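You operate a simulated robot arm through the tools that you are given. There is no shell and no other tool. Be economical: measure what you need, move in short steps, check, and stop when the job is done.

You run a simulated two-armed robot. Do the job below in one go: nothing can be reset, and whatever is moved stays where it is left.

## Task
Hold the glass bowl on the work table steady with one hand and put the blotter block two with a wooden top in it with the other.

It is judged by the outcome, as a careful person would: the job done as asked, and still so three seconds after it is handed in. It fails if anything else is knocked over, pushed out of place, dropped, spilled or broken.

## Robot
Two 6-joint arms with two-finger parallel grippers on one trunk, on a base that drives. Base frame: it is fixed to the floor where the robot stands at the start and does not move with it; the origin is under the middle of the robot, x ahead of it, y to its left, z up. Lengths are in mm, angles in rad, forces in N, time in s.
The left shoulder is at the start at [60, 187, 1047], the right one opposite. With the tool pointing down near the work surface each hand reaches from about 260 to 620 mm from the robot's upright axis, wherever it stands, measured 20 degrees to its own side. Places, roughly: glass bowl [-1500, 1750, 750]. Payload 1.57 kg a hand.
The TCP of each hand is the grasp point between the finger pads, 30 mm short of the fingertips. In the tool frame z runs along the fingers and y along their closing line. Largest opening 110 mm; finger width 24, thickness 12; the body of the gripper, 48 by 112 mm, starts 78 mm behind the TCP.
Orientation is that of the tool frame in the base frame, as a unit quaternion [w, x, y, z]. With the fingers straight down and closing along the base's y, the tool's x points along the base's -x, its y along +y and its z along -z.

## Interface
- The arms move only by the tool jog_arm. It takes "left_commands", "right_commands" or both (then of equal length, played together; a hand with none holds still); each is a list of rows, each a list of 7 numbers: the turn, a rotation vector about the base's x, y, z in rad, then the shift along the base's x, y, z in mm, then the closure, from 0 (fully open) to 1 (shut). In form: [[wx, wy, wz, dx, dy, dz, grip], ...]. A call has 1 to 10 rows; each row shifts and turns the commanded pose from where the row before left it. Each row takes 0.2 s and may step no farther than 50 mm and 0.15 rad from the row before; otherwise, or with a gripper value out of range, the whole call is refused. Where a pose cannot be reached the arm comes as near as it can. A force on the tool above 40 N (or 10 N above the force at the start of the call, whichever is more), or a blocked arm, ends the call early, and 0.2 s more pass. Each finger travels about 153 mm/s and halts on what it meets, pressing with about 22 N; the grip force reading is that of the motor and also rises with nothing between the fingers. The clock runs only during rows and for 0.2 s after the last one: add rows that do not move to give the fingers time. The reply holds the time, the measured pose of the TCP, the force on the tool along the base axes, the opening and the grip force, in the units named above and with some noise, with the torque about the TCP (base axes, N m) and any sound that the robot's microphone picked up.
- Cameras (640 x 400 px; columns grow to the right, rows downward): "scene" is now at [7.1, 30.5, 1584.7]; the picture's right is [0.42, -0.91, 0.00], its down [-0.73, -0.34, -0.59] and it looks along [0.54, 0.25, -0.80] (base axes); focal length 293 px, centre (320, 200). "left" rides on the left gripper at [70, -16, -141] in its tool frame; the picture's right is [0.23, 0.97, 0.00], its down [-0.85, 0.20, -0.48] and it looks along [-0.47, 0.11, 0.88] (tool axes); focal length 222 px, centre (320, 200). "right" rides on the right gripper at [70, 16, -141] in its tool frame; the picture's right is [-0.23, 0.97, 0.00], its down [-0.86, -0.20, -0.48] and it looks along [-0.47, -0.11, 0.88] (tool axes); focal length 222 px, centre (320, 200). There is no depth. A picture from a camera that has moved, and an enlarged one, comes with that camera's place and axes in the base frame and with its lens.
- capture(camera): a new picture of that camera. It takes no simulated time.
- lift_body(by): slides the trunk up (or, below 0, down) by that many mm; the arms and the scene camera ride with it, the base frame stays. It gives what a move gives, with no picture.
- steer(legs): drives the robot by 1 to 6 legs, each [ahead, left, turn to the left] in mm, mm and rad, along the robot's own axes; the way and the turn of a leg run together, so that a leg with both is an arc; at most 1500 mm and 3.142 rad a leg. The arms and the cameras ride along, it lands a little off, and it stops where it bumps. It gives what a move gives.
- turn_head(pan, tilt): turns the head with the scene camera to pan (to the left, within 1.501 rad either way) and tilt (down, from -0.506 to 1.204), counted from straight ahead of the robot. It gives what a move gives.
- inspect(camera, box): a new picture of the part [left, top, right, bottom] of that camera's present view, enlarged. It takes no simulated time.
- hand_in(): hands the job in; it is judged then, once.

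Work in short steps. Places have to be worked out from the pictures, the camera data and where the tool is seen: move nearer, look again, correct. Check each grasp and each placing, and mend what went wrong. You have 120 turns and 92 pictures in all, those below and enlarged ones among them. Open the grippers and draw the arms clear of the work before you hand the job in, unless the task says otherwise; then end with one line.

The tools are called as name(argument=value, ...) on one line, values as JSON. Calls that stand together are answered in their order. jog_arm: Moves the arms, as the interface text tells. Its arguments: {"type":"object","properties":{"left_commands":{"type":"array"},"right_commands":{"type":"array"}},"required":[]} The other tools are called the same way: lift_body (by) slides the trunk up or down; steer (legs) drives the base; turn_head (pan, tilt) turns the head that bears the scene camera; capture (camera) takes a picture; inspect (camera, box) takes an enlarged picture of a part of a camera's view; hand_in () hands the job in.

At the start:

```text
time: 0.0
left_eef_pos: [399.9, 384.6, 1017.3]
left_tcp_rot: [0.0, 0.0, 1.0, 0.0]
left_contact_force: [-0.5, 0.0, 0.0]
left_ft_torque: [-0.02, 0.01, -0.02]
left_gripper_width: 110.0
left_finger_force: 0.1
right_eef_pos: [343.0, -12.5, 977.4]
right_tcp_rot: [0.0, 0.0, 1.0, -0.001]
right_contact_force: [0.2, -0.1, -1.1]
right_ft_torque: [-0.03, 0.01, 0.0]
right_gripper_width: 110.0
right_finger_force: 0.0
trunk travel left (down, up): [-675.0, 315.0]
robot x, y, heading: [1.7, 1.8, 0.001]
head pan, tilt: [0.435, 0.934]
```

scene: 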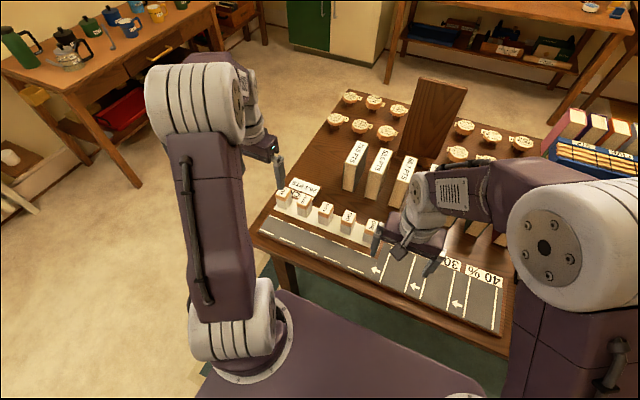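
right: 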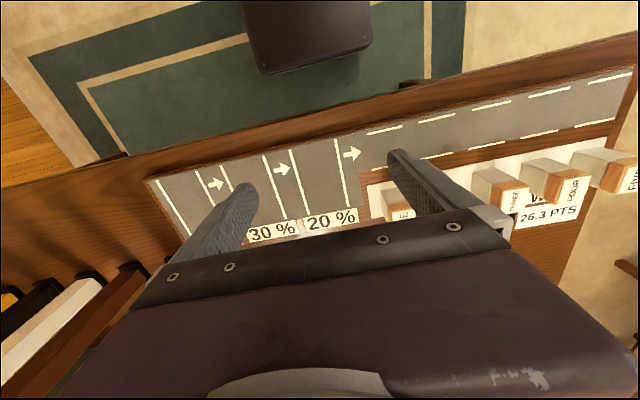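
left: 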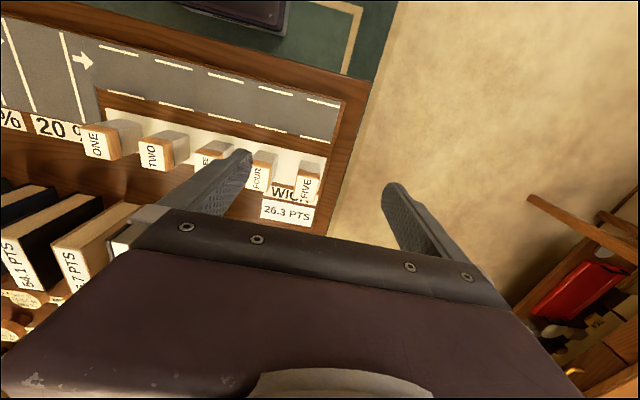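

I see labelled blocks near the front of the table; I'll zoom in on them to find block TWO.

inspect(camera="scene", box=[240, 120, 440, 245])

inspect(camera="left", box=[0, 20, 350, 240])

```text
3.20 times, centred on (340, 182) of scene
camera zoom: at [7.1, 30.5, 1584.7], right [0.42, -0.91, 0.0], down [-0.73, -0.34, -0.59], along [0.54, 0.25, -0.8], focal length 936 px, centre (256, 256)
```

zoom: 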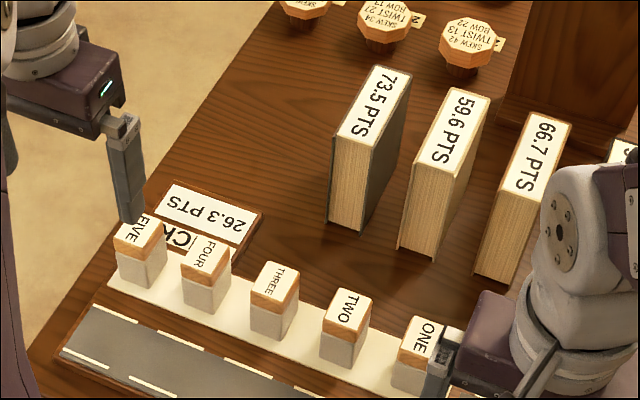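

```text
1.82 times, centred on (175, 130) of left
camera zoom: at [330.6, 367.6, 1159.0], right [-0.23, 0.97, 0.0], down [0.85, 0.2, 0.48], along [0.47, 0.11, -0.88], focal length 404 px, centre (584, 327)
```

zoom: 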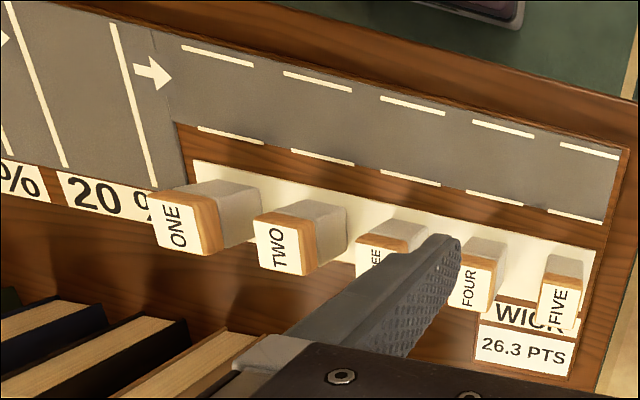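

Block TWO (wooden top) is at roughly (488, 158), its top near z≈842, in a row along y at 75 mm pitch. I'll bring the left hand above it, turned so the fingers close along x (free of neighbours), and move the right hand aside.

jog_arm(left_commands=[[0, 0, -0.15, 9, -20, 0, 0], [0, 0, -0.15, 9, -20, 0, 0], [0, 0, -0.15, 9, -20, 0, 0], [0, 0, -0.15, 9, -20, 0, 0], [0, 0, -0.15, 9, -20, 0, 0], [0, 0, -0.15, 9, -20, 0, 0], [0, 0, -0.15, 9, -25, 0, 0], [0, 0, -0.15, 9, -25, 0, 0], [0, 0, -0.15, 9, -25, 0, 0], [0, 0, -0.15, 9, -32, 0, 0]], right_commands=[[0, 0, 0, 0, -20, 5, 0], [0, 0, 0, 0, -20, 5, 0], [0, 0, 0, 0, -20, 5, 0], [0, 0, 0, 0, -20, 5, 0], [0, 0, 0, 0, -20, 5, 0], [0, 0, 0, 0, -20, 5, 0], [0, 0, 0, 0, -20, 5, 0], [0, 0, 0, 0, -20, 5, 0], [0, 0, 0, 0, -20, 5, 0], [0, 0, 0, 0, -20, 5, 0]])

jog_arm(left_commands=[[0, 0, -0.0708, 0, 0, -20, 0], [0, 0, 0, 0, 0, -20, 0], [0, 0, 0, 0, 0, 0, 0]])

capture(camera="left")

capture(camera="scene")

```text
time: 2.2
left_eef_pos: [488.1, 155.6, 1017.2]
left_tcp_rot: [-0.002, 0.682, 0.731, 0.0]
left_contact_force: [0.3, -0.4, 0.1]
left_ft_torque: [0.03, 0.03, -0.03]
left_gripper_width: 110.1
left_finger_force: 0.1
right_eef_pos: [341.0, -215.6, 1026.9]
right_tcp_rot: [0.0, 0.0, 1.0, 0.001]
right_contact_force: [-0.1, 0.1, -0.5]
right_ft_torque: [-0.01, 0.01, 0.01]
right_gripper_width: 109.9
right_finger_force: 0.1
trunk travel left (down, up): [-675.0, 315.0]
robot x, y, heading: [2.0, 3.1, -0.0]
head pan, tilt: [0.435, 0.934]
```

```text
time: 3.0
left_eef_pos: [486.5, 157.2, 977.9]
left_tcp_rot: [0.001, 0.707, 0.707, 0.0]
left_contact_force: [0.8, -1.1, -0.4]
left_ft_torque: [-0.01, 0.0, 0.03]
left_gripper_width: 110.0
left_finger_force: 0.0
right_eef_pos: [341.7, -213.4, 1027.3]
right_tcp_rot: [0.0, 0.0, 1.0, 0.0]
right_contact_force: [-0.3, 0.2, -0.4]
right_ft_torque: [0.01, 0.02, -0.02]
right_gripper_width: 109.9
right_finger_force: 0.0
trunk travel left (down, up): [-675.0, 315.0]
robot x, y, heading: [-2.6, 2.9, -0.001]
head pan, tilt: [0.435, 0.934]
```

```text
86 pictures are left
camera left: at [472.2, 226.8, 1119.0], right [0.97, 0.23, 0.0], down [0.2, -0.85, 0.48], along [0.11, -0.47, -0.88], focal length 222 px, centre (320, 200)
```

left: 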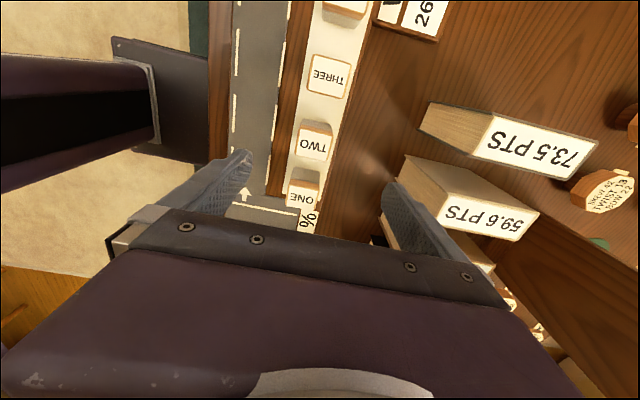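

```text
85 pictures are left
camera scene: at [6.7, 30.7, 1584.7], right [0.42, -0.91, 0.0], down [-0.73, -0.34, -0.6], along [0.54, 0.25, -0.8], focal length 293 px, centre (320, 200)
```

scene: 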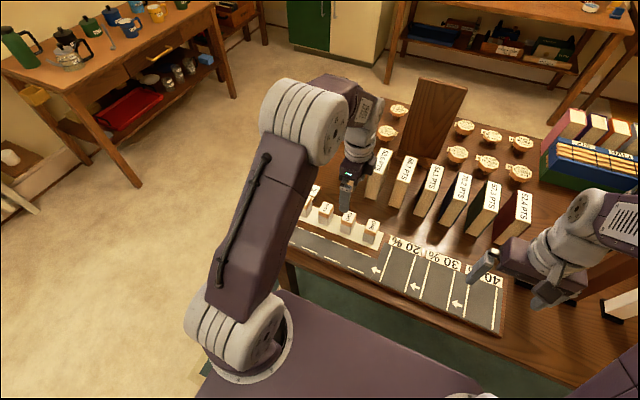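

The camera puts TWO's top near (480, 153), with clear space ahead and behind for the fingers. I'll centre on it, descend to z≈890 and look again.

jog_arm(left_commands=[[0, 0, 0, -5, -3, -30, 0.2], [0, 0, 0, 0, 0, -30, 0.2], [0, 0, 0, 0, 0, -28, 0.2], [0, 0, 0, 0, 0, 0, 0.2]])

capture(camera="left")

inspect(camera="scene", box=[280, 130, 440, 230])

```text
time: 4.0
left_eef_pos: [482.7, 154.4, 888.6]
left_tcp_rot: [0.0, 0.707, 0.707, 0.0]
left_contact_force: [-0.3, -0.4, 0.2]
left_ft_torque: [-0.01, 0.01, 0.0]
left_gripper_width: 88.1
left_finger_force: 0.1
right_eef_pos: [341.3, -213.3, 1027.6]
right_tcp_rot: [0.0, -0.001, 1.0, 0.001]
right_contact_force: [-0.6, 0.3, -0.4]
right_ft_torque: [-0.02, -0.01, 0.03]
right_gripper_width: 110.0
right_finger_force: 0.0
trunk travel left (down, up): [-675.0, 315.0]
robot x, y, heading: [4.0, -0.9, 0.003]
head pan, tilt: [0.435, 0.934]
```

```text
84 pictures are left
camera left: at [467.8, 224.3, 1030.5], right [0.97, 0.23, 0.0], down [0.2, -0.85, 0.48], along [0.11, -0.47, -0.88], focal length 222 px, centre (320, 200)
```

left: 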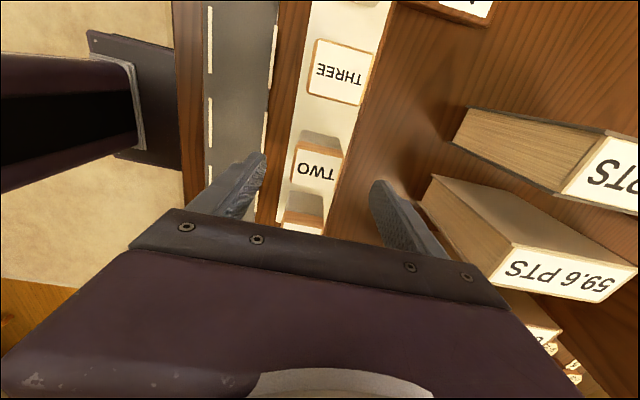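

```text
4.00 times, centred on (360, 180) of scene
camera zoom: at [6.7, 30.3, 1584.7], right [0.42, -0.91, 0.0], down [-0.73, -0.34, -0.6], along [0.54, 0.25, -0.8], focal length 1170 px, centre (160, 280)
```

zoom: 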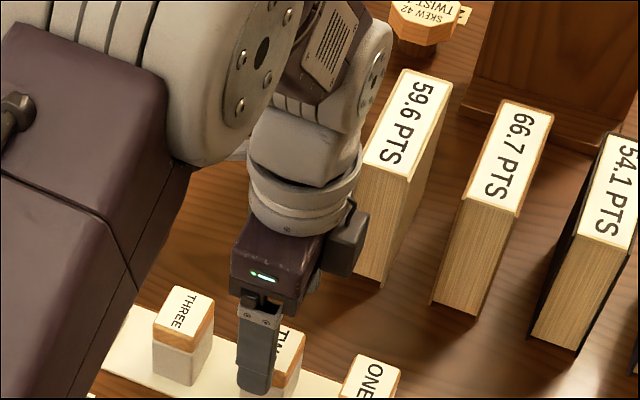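

TWO's top works out to about z≈850–858 at (483, 157), well centred between the fingers. I'll descend to z≈832 and then check before closing.

jog_arm(left_commands=[[0, 0, 0, 0, 2, -20, 0.2], [0, 0, 0, 0, 0, -20, 0.2], [0, 0, 0, 0, 0, -17, 0.2], [0, 0, 0, 0, 0, 0, 0.2]])

capture(camera="left")

inspect(camera="scene", box=[280, 150, 440, 250])

```text
time: 5.0
left_eef_pos: [483.8, 158.2, 833.3]
left_tcp_rot: [0.0, 0.707, 0.708, 0.0]
left_contact_force: [0.2, 0.6, 0.9]
left_ft_torque: [0.0, 0.01, 0.0]
left_gripper_width: 88.0
left_finger_force: 0.1
right_eef_pos: [340.9, -213.8, 1027.1]
right_tcp_rot: [-0.001, 0.0, 1.0, 0.0]
right_contact_force: [-0.5, 1.2, 0.5]
right_ft_torque: [0.0, 0.0, 0.0]
right_gripper_width: 110.2
right_finger_force: 0.1
trunk travel left (down, up): [-675.0, 315.0]
robot x, y, heading: [1.8, -1.2, 0.003]
head pan, tilt: [0.435, 0.934]
```

```text
82 pictures are left
camera left: at [468.5, 226.3, 973.7], right [0.97, 0.23, 0.0], down [0.2, -0.85, 0.48], along [0.11, -0.47, -0.88], focal length 222 px, centre (320, 200)
```

left: 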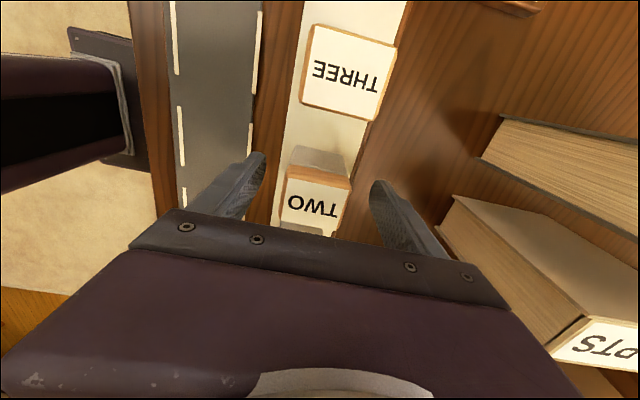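

```text
4.00 times, centred on (360, 200) of scene
camera zoom: at [6.9, 30.3, 1584.7], right [0.42, -0.91, 0.0], down [-0.73, -0.34, -0.6], along [0.54, 0.25, -0.8], focal length 1170 px, centre (160, 200)
```

zoom: 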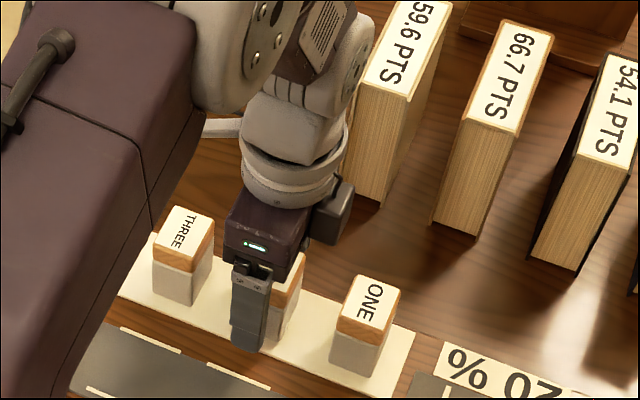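

The block sits centred between the pads within a few mm. I'll close the fingers gently and give them time.

jog_arm(left_commands=[[0, 0, 0, 0, -3, -3, 0.3], [0, 0, 0, 0, 0, 0, 0.5], [0, 0, 0, 0, 0, 0, 0.7], [0, 0, 0, 0, 0, 0, 0.8], [0, 0, 0, 0, 0, 0, 0.8]])

```text
time: 6.2
left_eef_pos: [484.5, 154.3, 830.7]
left_tcp_rot: [0.0, 0.708, 0.707, 0.0]
left_contact_force: [0.0, 0.4, -0.9]
left_ft_torque: [0.02, 0.0, -0.01]
left_gripper_width: 43.8
left_finger_force: 21.9
right_eef_pos: [342.6, -213.4, 1026.5]
right_tcp_rot: [0.0, -0.001, 1.0, -0.001]
right_contact_force: [0.2, -0.5, 0.1]
right_ft_torque: [0.01, 0.0, -0.02]
right_gripper_width: 110.1
right_finger_force: 0.2
trunk travel left (down, up): [-675.0, 315.0]
robot x, y, heading: [-0.8, 1.5, 0.002]
head pan, tilt: [0.435, 0.934]
```

The fingers stopped at 43.8 mm with 22 N, so the block is held. I'll lift straight up and check.

jog_arm(left_commands=[[0, 0, 0, 0, 0, 15, 0.85], [0, 0, 0, 0, 0, 25, 0.85], [0, 0, 0, 0, 0, 35, 0.85], [0, 0, 0, 0, 0, 40, 0.85], [0, 0, 0, 0, 0, 40, 0.85], [0, 0, 0, 0, 0, 0, 0.85]])

capture(camera="left")

capture(camera="scene")

```text
time: 7.6
left_eef_pos: [485.6, 152.9, 985.4]
left_tcp_rot: [-0.001, 0.707, 0.707, -0.001]
left_contact_force: [0.6, 0.2, -0.3]
left_ft_torque: [0.01, 0.03, -0.04]
left_gripper_width: 43.6
left_finger_force: 22.1
right_eef_pos: [342.9, -212.9, 1027.5]
right_tcp_rot: [0.0, 0.0, 1.0, -0.001]
right_contact_force: [0.5, -1.0, -0.5]
right_ft_torque: [-0.01, 0.01, 0.03]
right_gripper_width: 110.3
right_finger_force: 0.0
trunk travel left (down, up): [-675.0, 315.0]
robot x, y, heading: [4.1, -1.4, -0.001]
head pan, tilt: [0.435, 0.934]
```

```text
80 pictures are left
camera left: at [469.7, 221.1, 1125.9], right [0.97, 0.23, 0.0], down [0.2, -0.85, 0.48], along [0.11, -0.47, -0.88], focal length 222 px, centre (320, 200)
```

left: 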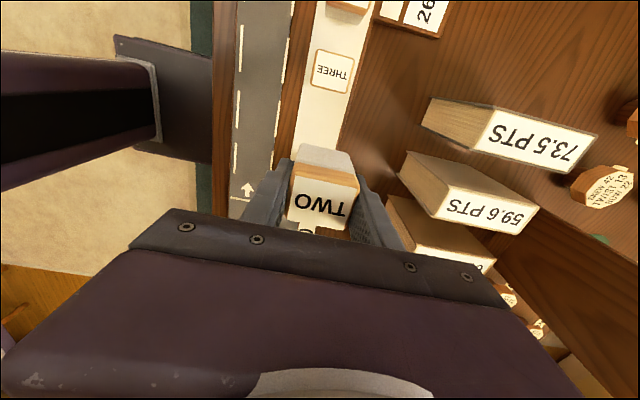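

```text
79 pictures are left
camera scene: at [7.8, 30.5, 1584.7], right [0.42, -0.91, 0.0], down [-0.73, -0.34, -0.59], along [0.54, 0.25, -0.8], focal length 293 px, centre (320, 200)
```

scene: 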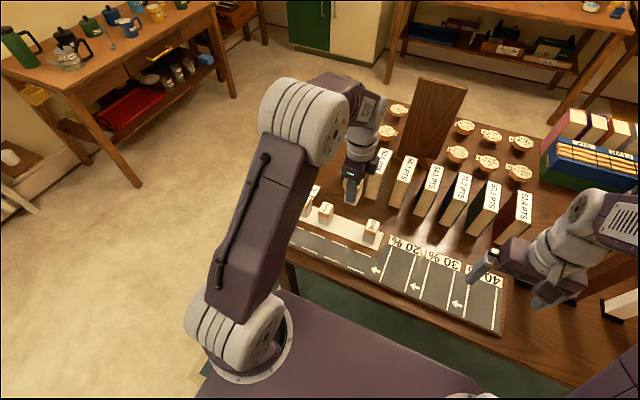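

Block TWO is held level. Before driving, I'll turn the head left to see the route toward the bowl.

turn_head(pan=1.5, tilt=0.5)

capture(camera="scene")

```text
time: 8.9
left_eef_pos: [485.5, 151.8, 985.9]
left_tcp_rot: [0.0, 0.708, 0.707, 0.0]
left_contact_force: [0.9, 0.1, -0.9]
left_ft_torque: [-0.01, 0.0, 0.03]
left_gripper_width: 43.6
left_finger_force: 22.0
right_eef_pos: [341.8, -212.5, 1027.1]
right_tcp_rot: [0.0, 0.0, 1.0, 0.0]
right_contact_force: [0.5, -0.2, 0.4]
right_ft_torque: [0.0, -0.01, 0.01]
right_gripper_width: 110.3
right_finger_force: 0.0
trunk travel left (down, up): [-675.0, 315.0]
robot x, y, heading: [1.6, 0.2, -0.001]
head pan, tilt: [1.499, 0.499]
```

```text
78 pictures are left
camera scene: at [-53.0, 90.1, 1621.0], right [1.0, -0.07, 0.0], down [-0.03, -0.48, -0.88], along [0.06, 0.88, -0.48], focal length 293 px, centre (320, 200)
```

scene: 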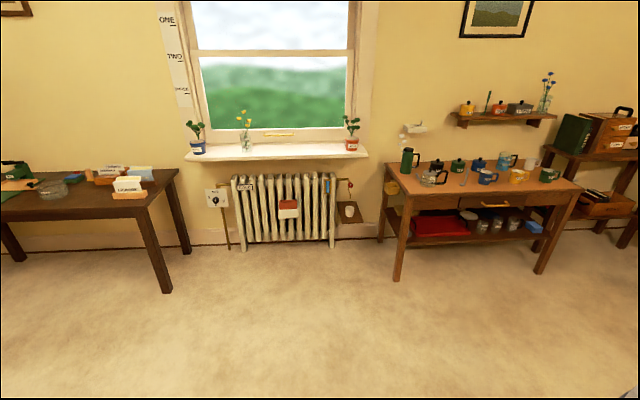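

The bowl's table is to the back-left against the window wall, with open floor between. I'll back away from this table, then turn left and look.

steer(legs=[[-320, 0, 0], [0, 0, 1.0]])

turn_head(pan=1.2, tilt=0.5)

capture(camera="scene")

```text
time: 13.6
left_eef_pos: [-184.9, 490.3, 986.2]
left_tcp_rot: [0.0, 0.279, 0.96, 0.0]
left_contact_force: [0.5, 0.3, -0.6]
left_ft_torque: [0.0, -0.01, -0.01]
left_gripper_width: 43.6
left_finger_force: 22.2
right_eef_pos: [46.0, 173.2, 1027.4]
right_tcp_rot: [0.0, -0.482, 0.876, 0.0]
right_contact_force: [0.9, -0.1, 0.1]
right_ft_torque: [-0.05, -0.01, -0.01]
right_gripper_width: 110.3
right_finger_force: 0.0
trunk travel left (down, up): [-675.0, 315.0]
robot x, y, heading: [-317.9, 0.9, 1.001]
head pan, tilt: [1.499, 0.499]
```

```text
time: 14.4
left_eef_pos: [-186.2, 490.2, 985.2]
left_tcp_rot: [0.001, 0.28, 0.96, -0.001]
left_contact_force: [-0.6, -0.6, -1.6]
left_ft_torque: [-0.01, -0.02, -0.01]
left_gripper_width: 43.6
left_finger_force: 21.9
right_eef_pos: [46.6, 173.0, 1026.8]
right_tcp_rot: [0.0, -0.481, 0.877, 0.0]
right_contact_force: [-0.3, -0.6, 0.0]
right_ft_torque: [0.01, 0.02, 0.01]
right_gripper_width: 109.9
right_finger_force: 0.0
trunk travel left (down, up): [-675.0, 315.0]
robot x, y, heading: [-317.3, 1.3, 1.008]
head pan, tilt: [1.201, 0.499]
```

```text
77 pictures are left
camera scene: at [-404.3, 21.9, 1621.0], right [0.81, 0.59, 0.0], down [0.28, -0.39, -0.88], along [-0.52, 0.71, -0.48], focal length 293 px, centre (320, 200)
```

scene: 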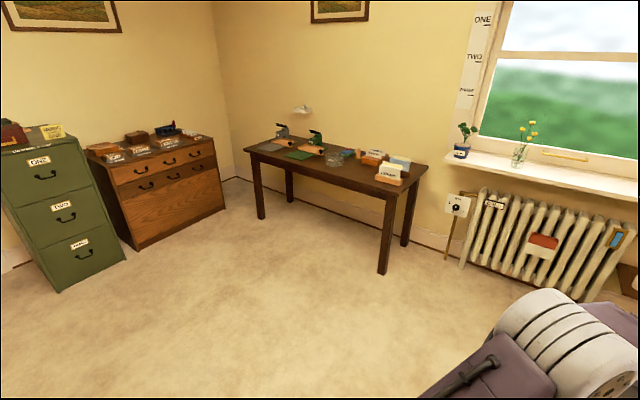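

Floor is clear. I'll square up to the table (heading +y) and drive to about (-1500, 850), well short of it, then look closely.

steer(legs=[[0, 0, 0.563], [850, 0, 0], [0, 1180, 0]])

turn_head(pan=0, tilt=0.7)

capture(camera="scene")

```text
time: 26.0
left_eef_pos: [-1605.3, 1373.9, 983.2]
left_tcp_rot: [0.001, 0.021, 1.0, 0.001]
left_contact_force: [-0.2, -0.3, -1.1]
left_ft_torque: [0.01, 0.0, 0.02]
left_gripper_width: 43.5
left_finger_force: 22.0
right_eef_pos: [-1247.1, 1215.8, 1026.8]
right_tcp_rot: [0.0, -0.691, 0.723, 0.0]
right_contact_force: [-0.1, 0.7, -0.4]
right_ft_torque: [0.0, -0.04, 0.02]
right_gripper_width: 109.9
right_finger_force: 0.0
trunk travel left (down, up): [-675.0, 315.0]
robot x, y, heading: [-1470.4, 881.4, 1.528]
head pan, tilt: [1.201, 0.499]
```

```text
time: 27.4
left_eef_pos: [-1604.7, 1373.4, 984.5]
left_tcp_rot: [0.001, 0.022, 1.0, 0.0]
left_contact_force: [1.1, -0.6, -1.8]
left_ft_torque: [-0.02, 0.0, 0.0]
left_gripper_width: 43.6
left_finger_force: 22.0
right_eef_pos: [-1245.8, 1214.5, 1028.5]
right_tcp_rot: [0.0, -0.692, 0.722, 0.0]
right_contact_force: [-0.1, -0.4, -0.3]
right_ft_torque: [0.03, 0.0, 0.01]
right_gripper_width: 110.0
right_finger_force: 0.0
trunk travel left (down, up): [-675.0, 315.0]
robot x, y, heading: [-1472.1, 881.1, 1.527]
head pan, tilt: [0.0, 0.7]
```

```text
76 pictures are left
camera scene: at [-1472.8, 907.6, 1603.3], right [1.0, -0.04, 0.0], down [-0.03, -0.64, -0.76], along [0.03, 0.76, -0.64], focal length 293 px, centre (320, 200)
```

scene: 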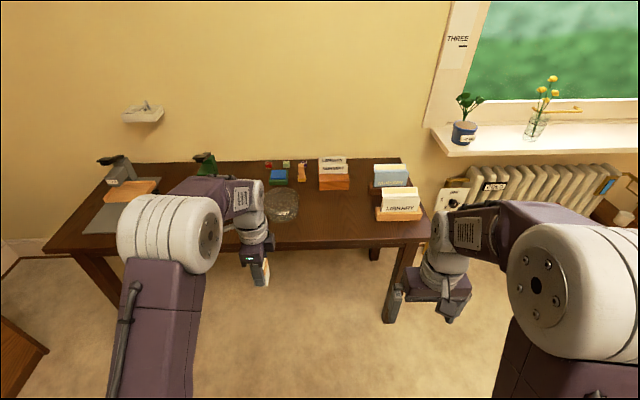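

The bowl appears near (-1597, 1870), the table's front edge near y≈1630. I'll correct the heading, shift left so the bowl is dead ahead, and move a little closer.

steer(legs=[[0, 0, 0.044], [200, 120, 0]])

turn_head(pan=0, tilt=0.8)

capture(camera="scene")

```text
time: 29.5
left_eef_pos: [-1746.6, 1568.8, 985.2]
left_tcp_rot: [0.0, -0.003, 1.0, 0.0]
left_contact_force: [-0.6, 0.2, -0.5]
left_ft_torque: [0.05, -0.02, -0.01]
left_gripper_width: 43.8
left_finger_force: 21.4
right_eef_pos: [-1380.4, 1425.1, 1027.5]
right_tcp_rot: [0.0, 0.709, -0.705, 0.0]
right_contact_force: [0.0, -0.3, -0.1]
right_ft_torque: [0.03, 0.03, -0.01]
right_gripper_width: 109.9
right_finger_force: 0.0
trunk travel left (down, up): [-675.0, 315.0]
robot x, y, heading: [-1590.9, 1082.3, 1.573]
head pan, tilt: [0.0, 0.7]
```

```text
time: 30.2
left_eef_pos: [-1747.9, 1569.0, 984.9]
left_tcp_rot: [0.001, -0.003, 1.0, -0.001]
left_contact_force: [-0.2, -0.4, -0.2]
left_ft_torque: [0.01, 0.01, 0.0]
left_gripper_width: 43.4
left_finger_force: 21.7
right_eef_pos: [-1380.7, 1427.6, 1027.1]
right_tcp_rot: [0.0, 0.709, -0.706, 0.0]
right_contact_force: [-0.1, -0.3, 0.4]
right_ft_torque: [-0.03, 0.0, 0.0]
right_gripper_width: 109.6
right_finger_force: 0.1
trunk travel left (down, up): [-675.0, 315.0]
robot x, y, heading: [-1596.2, 1085.4, 1.572]
head pan, tilt: [0.0, 0.799]
```

```text
75 pictures are left
camera scene: at [-1592.4, 1105.1, 1595.1], right [1.0, 0.01, 0.0], down [0.0, -0.72, -0.7], along [0.0, 0.7, -0.72], focal length 293 px, centre (320, 200)
```

scene: 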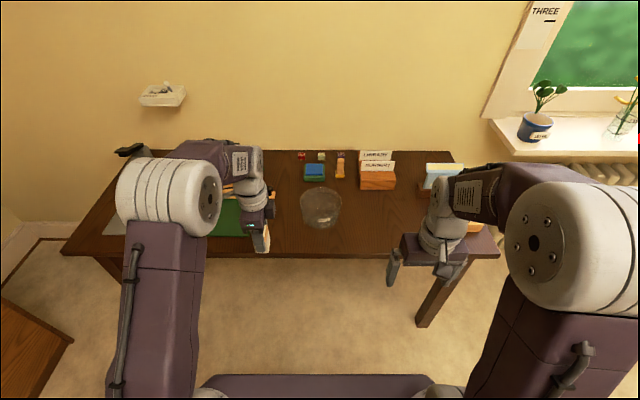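

inspect(camera="scene", box=[260, 140, 420, 240])

```text
4.00 times, centred on (340, 190) of scene
camera zoom: at [-1592.4, 1105.1, 1595.1], right [1.0, 0.01, 0.0], down [0.0, -0.72, -0.7], along [0.0, 0.7, -0.72], focal length 1170 px, centre (240, 240)
```

zoom: 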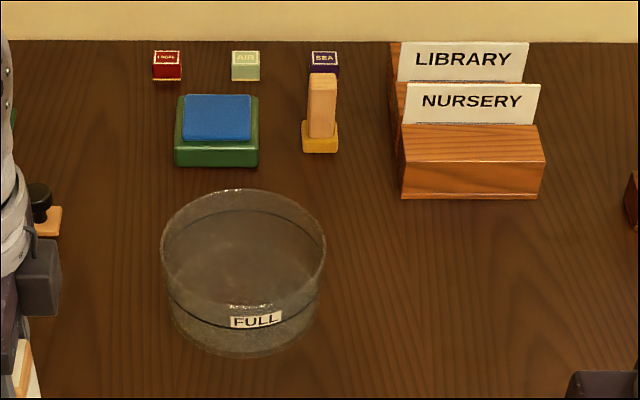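

The bowl is at about (-1589, 1834), rim ≈148 mm wide at z≈832. Plan: right hand pinches the right wall of the rim (closing along x), left hand lowers the block in left of centre. First I raise the left hand and bring it in, then drive forward ~245 mm.

jog_arm(left_commands=[[0, 0, 0, 15, 0, 20, 0.85], [0, 0, 0, 15, 0, 20, 0.85], [0, 0, 0, 15, 0, 20, 0.85], [0, 0, 0, 15, -20, 20, 0.85], [0, 0, 0, 0, -20, 0, 0.85], [0, 0, 0, 0, 0, 0, 0.85]], right_commands=[[0, 0, 0, 5, 0, 10, 0], [0, 0, 0, 5, 0, 10, 0], [0, 0, 0, 5, 0, 10, 0], [0, 0, 0, 0, 0, 10, 0], [0, 0, 0, 0, 0, 0, 0], [0, 0, 0, 0, 0, 0, 0]])

steer(legs=[[245, 0, 0]])

turn_head(pan=0, tilt=1.0)

capture(camera="scene")

capture(camera="right")

capture(camera="left")

```text
time: 31.6
left_eef_pos: [-1688.4, 1527.7, 1063.6]
left_tcp_rot: [0.001, -0.002, 1.0, 0.0]
left_contact_force: [0.3, 0.6, -0.3]
left_ft_torque: [-0.01, -0.01, -0.04]
left_gripper_width: 43.6
left_finger_force: 21.8
right_eef_pos: [-1366.6, 1427.8, 1067.6]
right_tcp_rot: [0.0, 0.709, -0.705, 0.0]
right_contact_force: [0.7, 0.3, -0.2]
right_ft_torque: [-0.01, -0.03, 0.0]
right_gripper_width: 109.9
right_finger_force: 0.0
trunk travel left (down, up): [-675.0, 315.0]
robot x, y, heading: [-1589.5, 1084.0, 1.575]
head pan, tilt: [0.0, 0.799]
```

```text
time: 33.4
left_eef_pos: [-1689.1, 1774.3, 1064.2]
left_tcp_rot: [0.001, -0.003, 1.0, -0.001]
left_contact_force: [-0.5, -1.1, -0.9]
left_ft_torque: [0.0, -0.01, 0.0]
left_gripper_width: 43.6
left_finger_force: 21.4
right_eef_pos: [-1367.9, 1674.0, 1067.4]
right_tcp_rot: [-0.001, 0.709, -0.706, 0.0]
right_contact_force: [-0.4, -0.3, 0.3]
right_ft_torque: [0.0, -0.02, -0.02]
right_gripper_width: 109.7
right_finger_force: 0.0
trunk travel left (down, up): [-675.0, 315.0]
robot x, y, heading: [-1589.1, 1329.5, 1.576]
head pan, tilt: [0.0, 0.799]
```

```text
time: 34.1
left_eef_pos: [-1688.5, 1775.4, 1064.4]
left_tcp_rot: [0.001, -0.003, 1.0, -0.001]
left_contact_force: [0.4, 0.2, -0.8]
left_ft_torque: [-0.01, 0.0, 0.01]
left_gripper_width: 43.5
left_finger_force: 21.8
right_eef_pos: [-1366.5, 1675.2, 1068.3]
right_tcp_rot: [0.0, 0.709, -0.706, 0.001]
right_contact_force: [0.1, -0.1, 0.3]
right_ft_torque: [0.0, -0.02, -0.01]
right_gripper_width: 110.0
right_finger_force: 0.1
trunk travel left (down, up): [-675.0, 315.0]
robot x, y, heading: [-1593.3, 1328.4, 1.577]
head pan, tilt: [0.0, 1.0]
```

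```text
73 pictures are left
camera scene: at [-1593.3, 1340.9, 1579.9], right [1.0, 0.01, 0.0], down [0.0, -0.84, -0.54], along [0.0, 0.54, -0.84], focal length 293 px, centre (320, 200)
```

scene: 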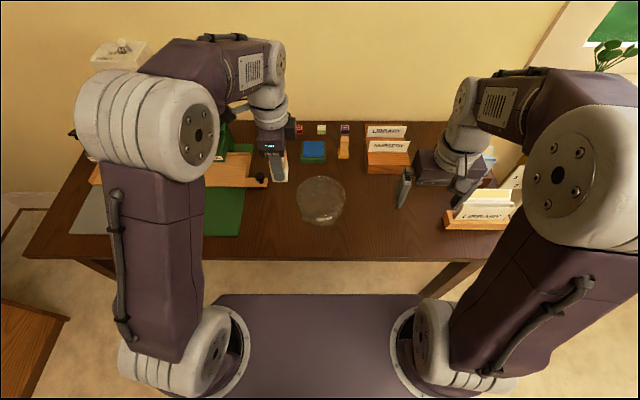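

```text
72 pictures are left
camera right: at [-1384.5, 1604.9, 1209.0], right [-0.98, 0.22, 0.0], down [0.19, 0.86, 0.48], along [0.11, 0.47, -0.88], focal length 222 px, centre (320, 200)
```

right: 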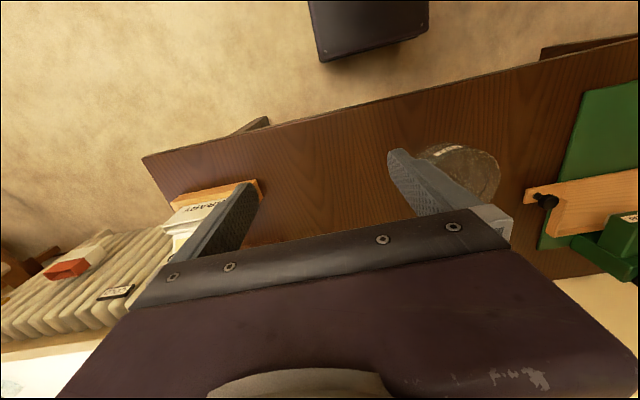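

```text
71 pictures are left
camera left: at [-1757.6, 1757.7, 1204.9], right [-0.23, 0.97, 0.0], down [0.85, 0.21, 0.48], along [0.47, 0.11, -0.88], focal length 222 px, centre (320, 200)
```

left: 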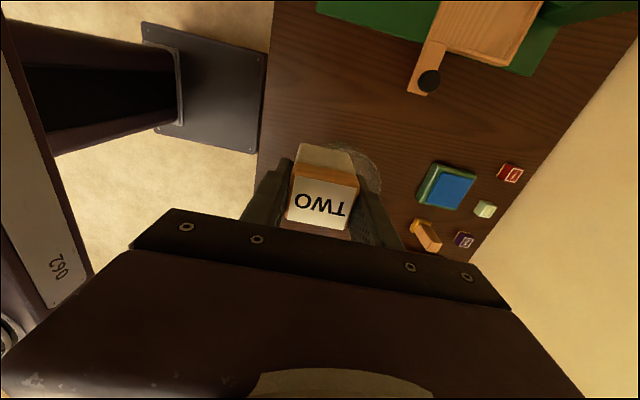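

I'll zoom in to refine the bowl's place from this nearer view.

inspect(camera="scene", box=[270, 150, 370, 250])

```text
4.00 times, centred on (320, 200) of scene
camera zoom: at [-1593.3, 1340.9, 1579.9], right [1.0, 0.01, 0.0], down [0.0, -0.84, -0.54], along [0.0, 0.54, -0.84], focal length 1170 px, centre (320, 200)
```

zoom: 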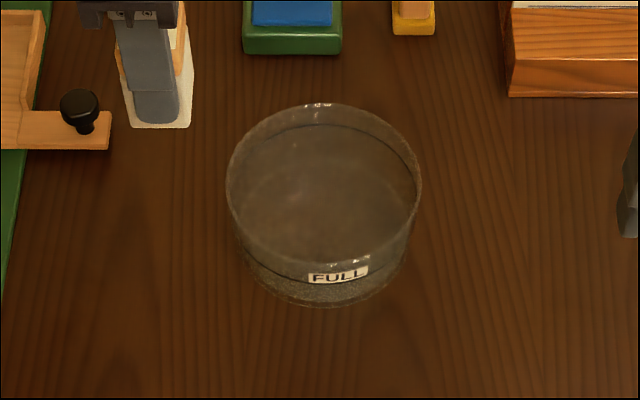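

Bowl refined: centre (-1590, 1831), rim z≈838, radius 74; right wall at x≈-1517. I'll bring the right hand over that wall, tilting it slightly to match the wall's flare, at z≈970.

jog_arm(right_commands=[[0, 0, 0, -15, 20, 0, 0.3], [0, 0, 0, -19, 19.5, -8, 0.45], [0, 0.06, 0, -19, 19.5, -15, 0.45], [0, 0.06, 0, -19, 19.5, -15, 0.45], [0, 0, 0, -19, 19.5, -15, 0.45], [0, 0, 0, -20, 19.5, -15, 0.45], [0, 0, 0, -20, 19.5, -15, 0.45], [0, 0, 0, -20, 19, -15, 0.45], [0, 0, 0, 0, 0, 0, 0.45]])

capture(camera="right")

inspect(camera="scene", box=[240, 120, 440, 245])

```text
time: 36.1
left_eef_pos: [-1688.6, 1774.3, 1064.5]
left_tcp_rot: [0.001, -0.002, 1.0, -0.001]
left_contact_force: [0.1, -0.2, -0.2]
left_ft_torque: [0.04, -0.01, 0.03]
left_gripper_width: 43.4
left_finger_force: 22.4
right_eef_pos: [-1520.4, 1827.1, 969.5]
right_tcp_rot: [0.042, 0.707, -0.704, -0.042]
right_contact_force: [0.3, 0.6, -0.4]
right_ft_torque: [0.04, 0.01, 0.02]
right_gripper_width: 60.6
right_finger_force: 0.1
trunk travel left (down, up): [-675.0, 315.0]
robot x, y, heading: [-1595.0, 1331.4, 1.574]
head pan, tilt: [0.0, 1.0]
```

```text
69 pictures are left
camera right: at [-1518.8, 1758.2, 1112.1], right [-0.97, 0.22, 0.12], down [0.25, 0.86, 0.45], along [0.0, 0.47, -0.88], focal length 222 px, centre (320, 200)
```

right: 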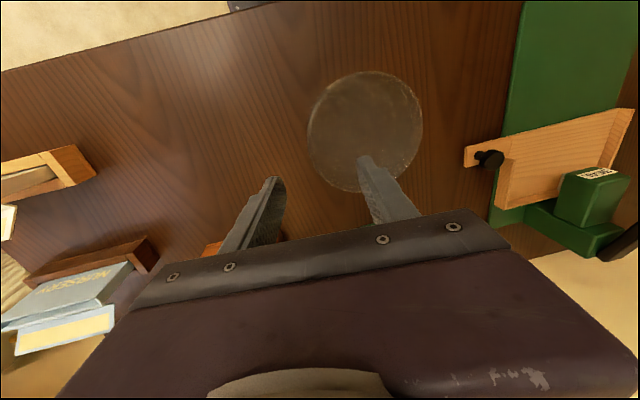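

```text
3.20 times, centred on (340, 182) of scene
camera zoom: at [-1592.8, 1339.4, 1579.9], right [1.0, 0.01, 0.0], down [0.0, -0.84, -0.54], along [0.0, 0.54, -0.84], focal length 936 px, centre (256, 256)
```

zoom: 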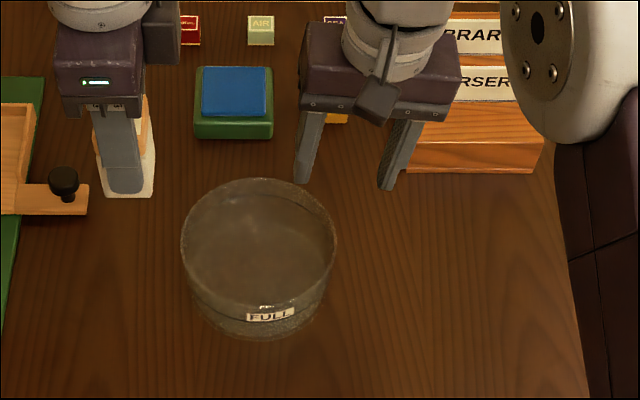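

The right hand is over the right wall with the fingers straddling it. I'll descend to just above the rim (tips ≈ z 855) and check alignment.

jog_arm(right_commands=[[0, 0, 0, 0, 2, -30, 0.45], [0, 0, 0, 0, 0, -30, 0.45], [0, 0, 0, 0, 0, -20, 0.45], [0, 0, 0, 0, 0, 0, 0.45]])

capture(camera="right")

inspect(camera="scene", box=[270, 140, 390, 215])

```text
time: 37.1
left_eef_pos: [-1688.4, 1774.8, 1064.0]
left_tcp_rot: [0.0, -0.002, 1.0, 0.0]
left_contact_force: [0.9, -0.6, -0.8]
left_ft_torque: [0.03, -0.03, 0.0]
left_gripper_width: 43.4
left_finger_force: 22.0
right_eef_pos: [-1520.3, 1832.1, 889.9]
right_tcp_rot: [0.042, 0.708, -0.704, -0.042]
right_contact_force: [-0.8, -0.2, -0.7]
right_ft_torque: [0.02, 0.0, -0.02]
right_gripper_width: 60.5
right_finger_force: 0.0
trunk travel left (down, up): [-675.0, 315.0]
robot x, y, heading: [-1594.7, 1327.2, 1.575]
head pan, tilt: [0.0, 1.0]
```

```text
67 pictures are left
camera right: at [-1519.0, 1762.1, 1032.6], right [-0.97, 0.22, 0.12], down [0.25, 0.86, 0.45], along [0.0, 0.47, -0.88], focal length 222 px, centre (320, 200)
```

right: 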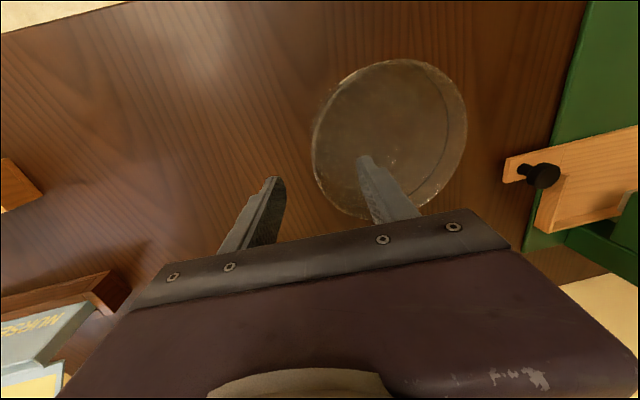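

```text
5.33 times, centred on (330, 178) of scene
camera zoom: at [-1593.3, 1340.1, 1579.9], right [1.0, 0.01, 0.0], down [0.0, -0.84, -0.54], along [0.0, 0.54, -0.84], focal length 1561 px, centre (267, 320)
```

zoom: 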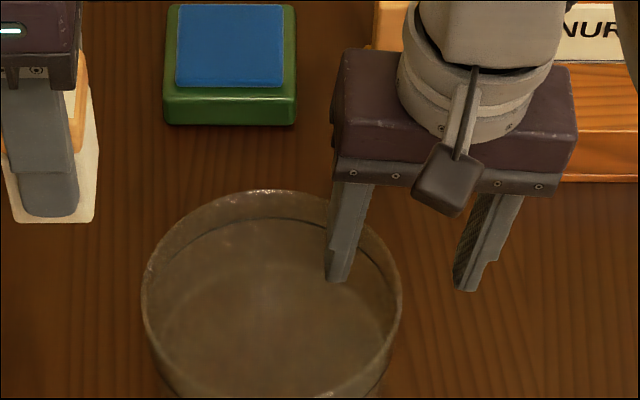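

Both fingers straddle the wall evenly (tip midpoint at column 403, rim edge at 401). I'll lower over the rim to TCP z≈838, then close gradually.

jog_arm(right_commands=[[0, 0, 0, 0, 0, -20, 0.45], [0, 0, 0, 0, 0, -20, 0.45], [0, 0, 0, 0, 0, -12, 0.45], [0, 0, 0, 0, 0, 0, 0.45]])

inspect(camera="scene", box=[270, 140, 390, 215])

capture(camera="right")

```text
time: 38.1
left_eef_pos: [-1690.5, 1774.4, 1065.9]
left_tcp_rot: [0.0, -0.003, 1.0, 0.0]
left_contact_force: [-0.2, -0.5, -1.2]
left_ft_torque: [0.0, -0.03, 0.01]
left_gripper_width: 43.6
left_finger_force: 22.2
right_eef_pos: [-1519.1, 1832.5, 838.4]
right_tcp_rot: [0.043, 0.707, -0.704, -0.043]
right_contact_force: [-0.4, 0.9, 0.0]
right_ft_torque: [-0.01, -0.04, 0.0]
right_gripper_width: 60.6
right_finger_force: 0.1
trunk travel left (down, up): [-675.0, 315.0]
robot x, y, heading: [-1591.9, 1330.4, 1.581]
head pan, tilt: [0.0, 1.0]
```

```text
5.33 times, centred on (330, 178) of scene
camera zoom: at [-1593.3, 1340.2, 1579.9], right [1.0, 0.01, 0.0], down [0.0, -0.84, -0.54], along [0.0, 0.54, -0.84], focal length 1561 px, centre (267, 320)
```

zoom: 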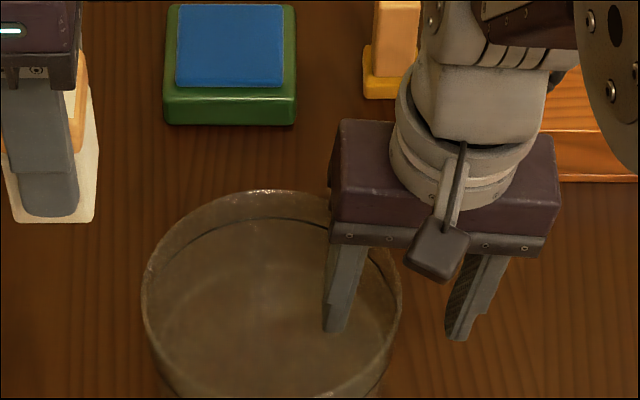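

```text
64 pictures are left
camera right: at [-1518.7, 1762.1, 980.5], right [-0.97, 0.22, 0.12], down [0.25, 0.86, 0.45], along [0.0, 0.47, -0.88], focal length 222 px, centre (320, 200)
```

right: 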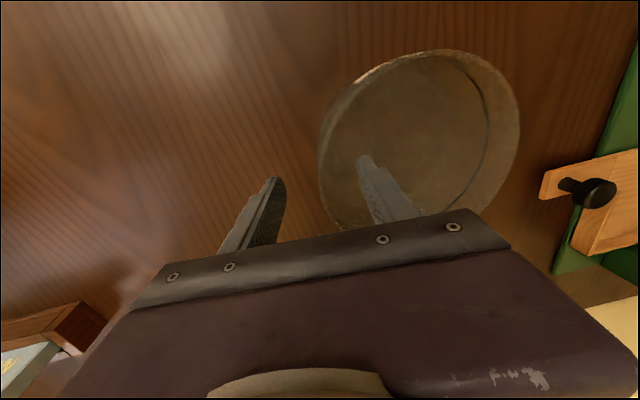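

The wall is between the pads, about 30 mm deep. I'll close gradually on it.

jog_arm(right_commands=[[0, 0, 0, 0, 0, 0, 0.6], [0, 0, 0, 0, 0, 0, 0.75], [0, 0, 0, 0, 0, 0, 0.85], [0, 0, 0, 0, 0, 0, 0.92], [0, 0, 0, 0, 0, 0, 1.0], [0, 0, 0, 0, 0, 0, 1.0]])

inspect(camera="scene", box=[250, 140, 390, 227])

```text
time: 39.5
left_eef_pos: [-1687.5, 1774.5, 1064.7]
left_tcp_rot: [0.0, -0.002, 1.0, 0.0]
left_contact_force: [-0.5, 0.5, 0.0]
left_ft_torque: [0.03, 0.0, -0.01]
left_gripper_width: 43.6
left_finger_force: 22.1
right_eef_pos: [-1519.5, 1832.0, 837.6]
right_tcp_rot: [0.042, 0.708, -0.704, -0.043]
right_contact_force: [0.6, 0.5, 1.6]
right_ft_torque: [-0.01, -0.51, 0.05]
right_gripper_width: 2.9
right_finger_force: 22.5
trunk travel left (down, up): [-675.0, 315.0]
robot x, y, heading: [-1595.6, 1332.1, 1.574]
head pan, tilt: [0.0, 1.0]
```

```text
4.57 times, centred on (320, 184) of scene
camera zoom: at [-1593.3, 1340.1, 1579.9], right [1.0, 0.01, 0.0], down [0.0, -0.84, -0.54], along [0.0, 0.54, -0.84], focal length 1338 px, centre (320, 275)
```

zoom: 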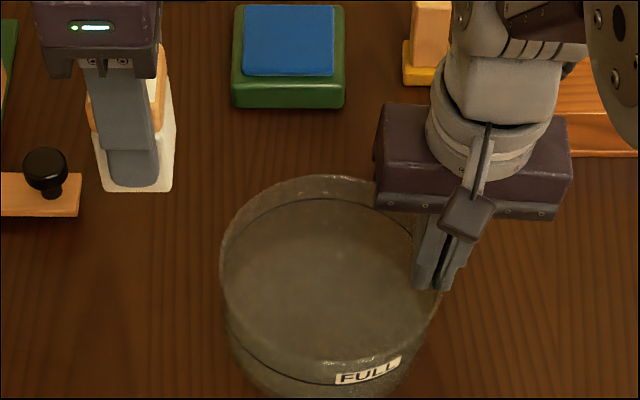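

The bowl wall is pinched (2.9 mm, 22 N); the bowl turned slightly to align with the pads. I'll look at its exact position now, to aim the block.

inspect(camera="scene", box=[270, 150, 370, 250])

capture(camera="left")

```text
4.00 times, centred on (320, 200) of scene
camera zoom: at [-1593.3, 1340.1, 1579.9], right [1.0, 0.01, 0.0], down [0.0, -0.84, -0.54], along [0.0, 0.54, -0.84], focal length 1170 px, centre (320, 200)
```

zoom: 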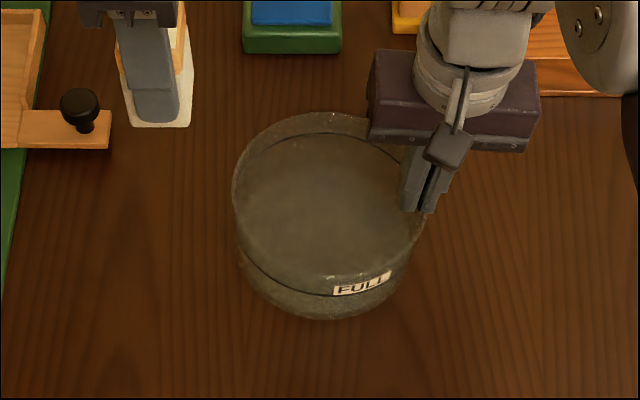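

```text
61 pictures are left
camera left: at [-1757.5, 1757.1, 1205.1], right [-0.23, 0.97, 0.0], down [0.85, 0.2, 0.48], along [0.47, 0.11, -0.88], focal length 222 px, centre (320, 200)
```

left: 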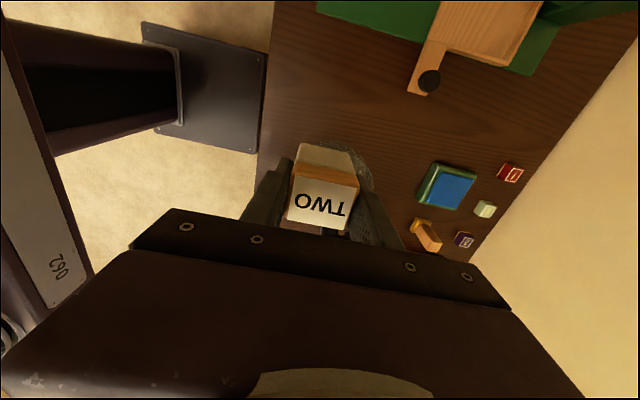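

Bowl centre is now about (-1590, 1821), held. I'll bring the block above (-1617, 1821), left of centre to keep clear of the right gripper, then down to z≈960.

jog_arm(left_commands=[[0, 0, 0, 14, 10, 0, 0.85], [0, 0, 0, 19, 13, 0, 0.85], [0, 0, 0, 19, 13, -5, 0.85], [0, 0, 0, 19, 11, -10, 0.85], [0, 0, 0, 0, 0, -30, 0.85], [0, 0, 0, 0, 0, -30, 0.85], [0, 0, 0, 0, 0, -29, 0.85], [0, 0, 0, 0, 0, 0, 0.85]])

capture(camera="scene")

capture(camera="left")

capture(camera="right")

```text
time: 41.3
left_eef_pos: [-1616.1, 1821.6, 960.3]
left_tcp_rot: [0.0, -0.003, 1.0, 0.0]
left_contact_force: [-0.5, -0.6, -0.3]
left_ft_torque: [0.01, -0.07, 0.02]
left_gripper_width: 43.6
left_finger_force: 22.4
right_eef_pos: [-1518.0, 1830.8, 838.7]
right_tcp_rot: [0.043, 0.707, -0.704, -0.043]
right_contact_force: [2.6, -0.7, 1.1]
right_ft_torque: [-0.07, -0.49, 0.02]
right_gripper_width: 2.8
right_finger_force: 22.4
trunk travel left (down, up): [-675.0, 315.0]
robot x, y, heading: [-1593.5, 1328.4, 1.579]
head pan, tilt: [0.0, 1.0]
```

```text
60 pictures are left
camera scene: at [-1593.1, 1340.0, 1579.9], right [1.0, 0.01, 0.0], down [0.0, -0.84, -0.54], along [0.0, 0.54, -0.84], focal length 293 px, centre (320, 200)
```

scene: 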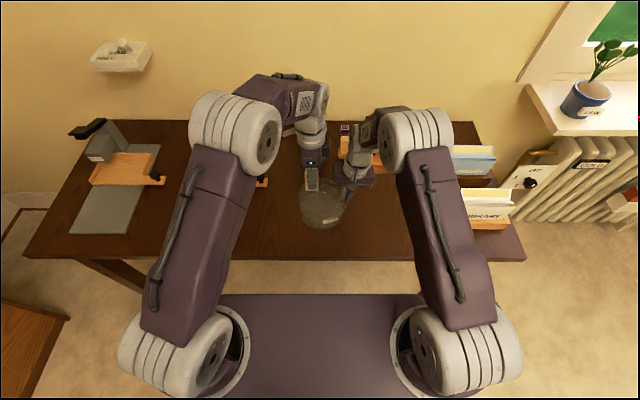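

```text
59 pictures are left
camera left: at [-1684.9, 1803.8, 1100.9], right [-0.23, 0.97, 0.0], down [0.85, 0.2, 0.48], along [0.47, 0.11, -0.88], focal length 222 px, centre (320, 200)
```

left: 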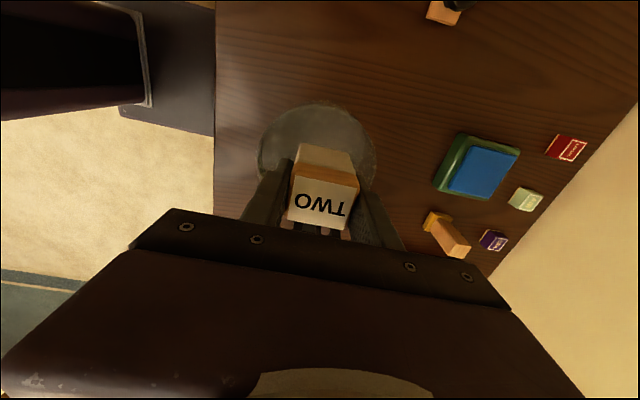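

```text
58 pictures are left
camera right: at [-1518.5, 1762.0, 980.7], right [-0.97, 0.22, 0.12], down [0.25, 0.86, 0.45], along [0.0, 0.47, -0.88], focal length 222 px, centre (320, 200)
```

right: 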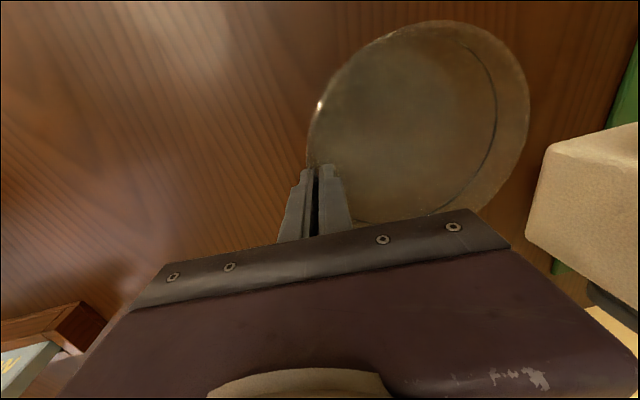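

Both views are consistent; I'll check from the scene view how block and bowl line up.

inspect(camera="scene", box=[270, 140, 370, 240])

```text
4.00 times, centred on (320, 190) of scene
camera zoom: at [-1593.1, 1340.0, 1579.9], right [1.0, 0.01, 0.0], down [0.0, -0.84, -0.54], along [0.0, 0.54, -0.84], focal length 1170 px, centre (320, 240)
```

zoom: 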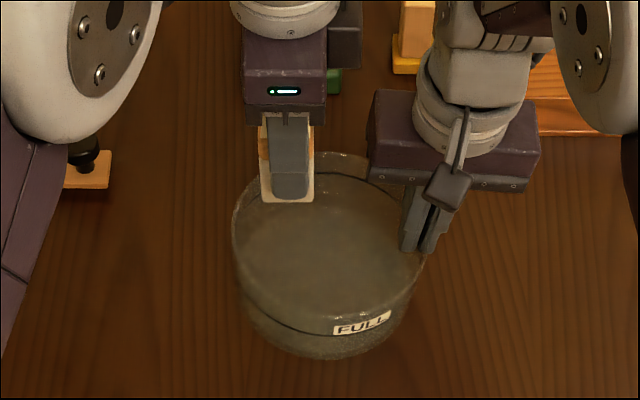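

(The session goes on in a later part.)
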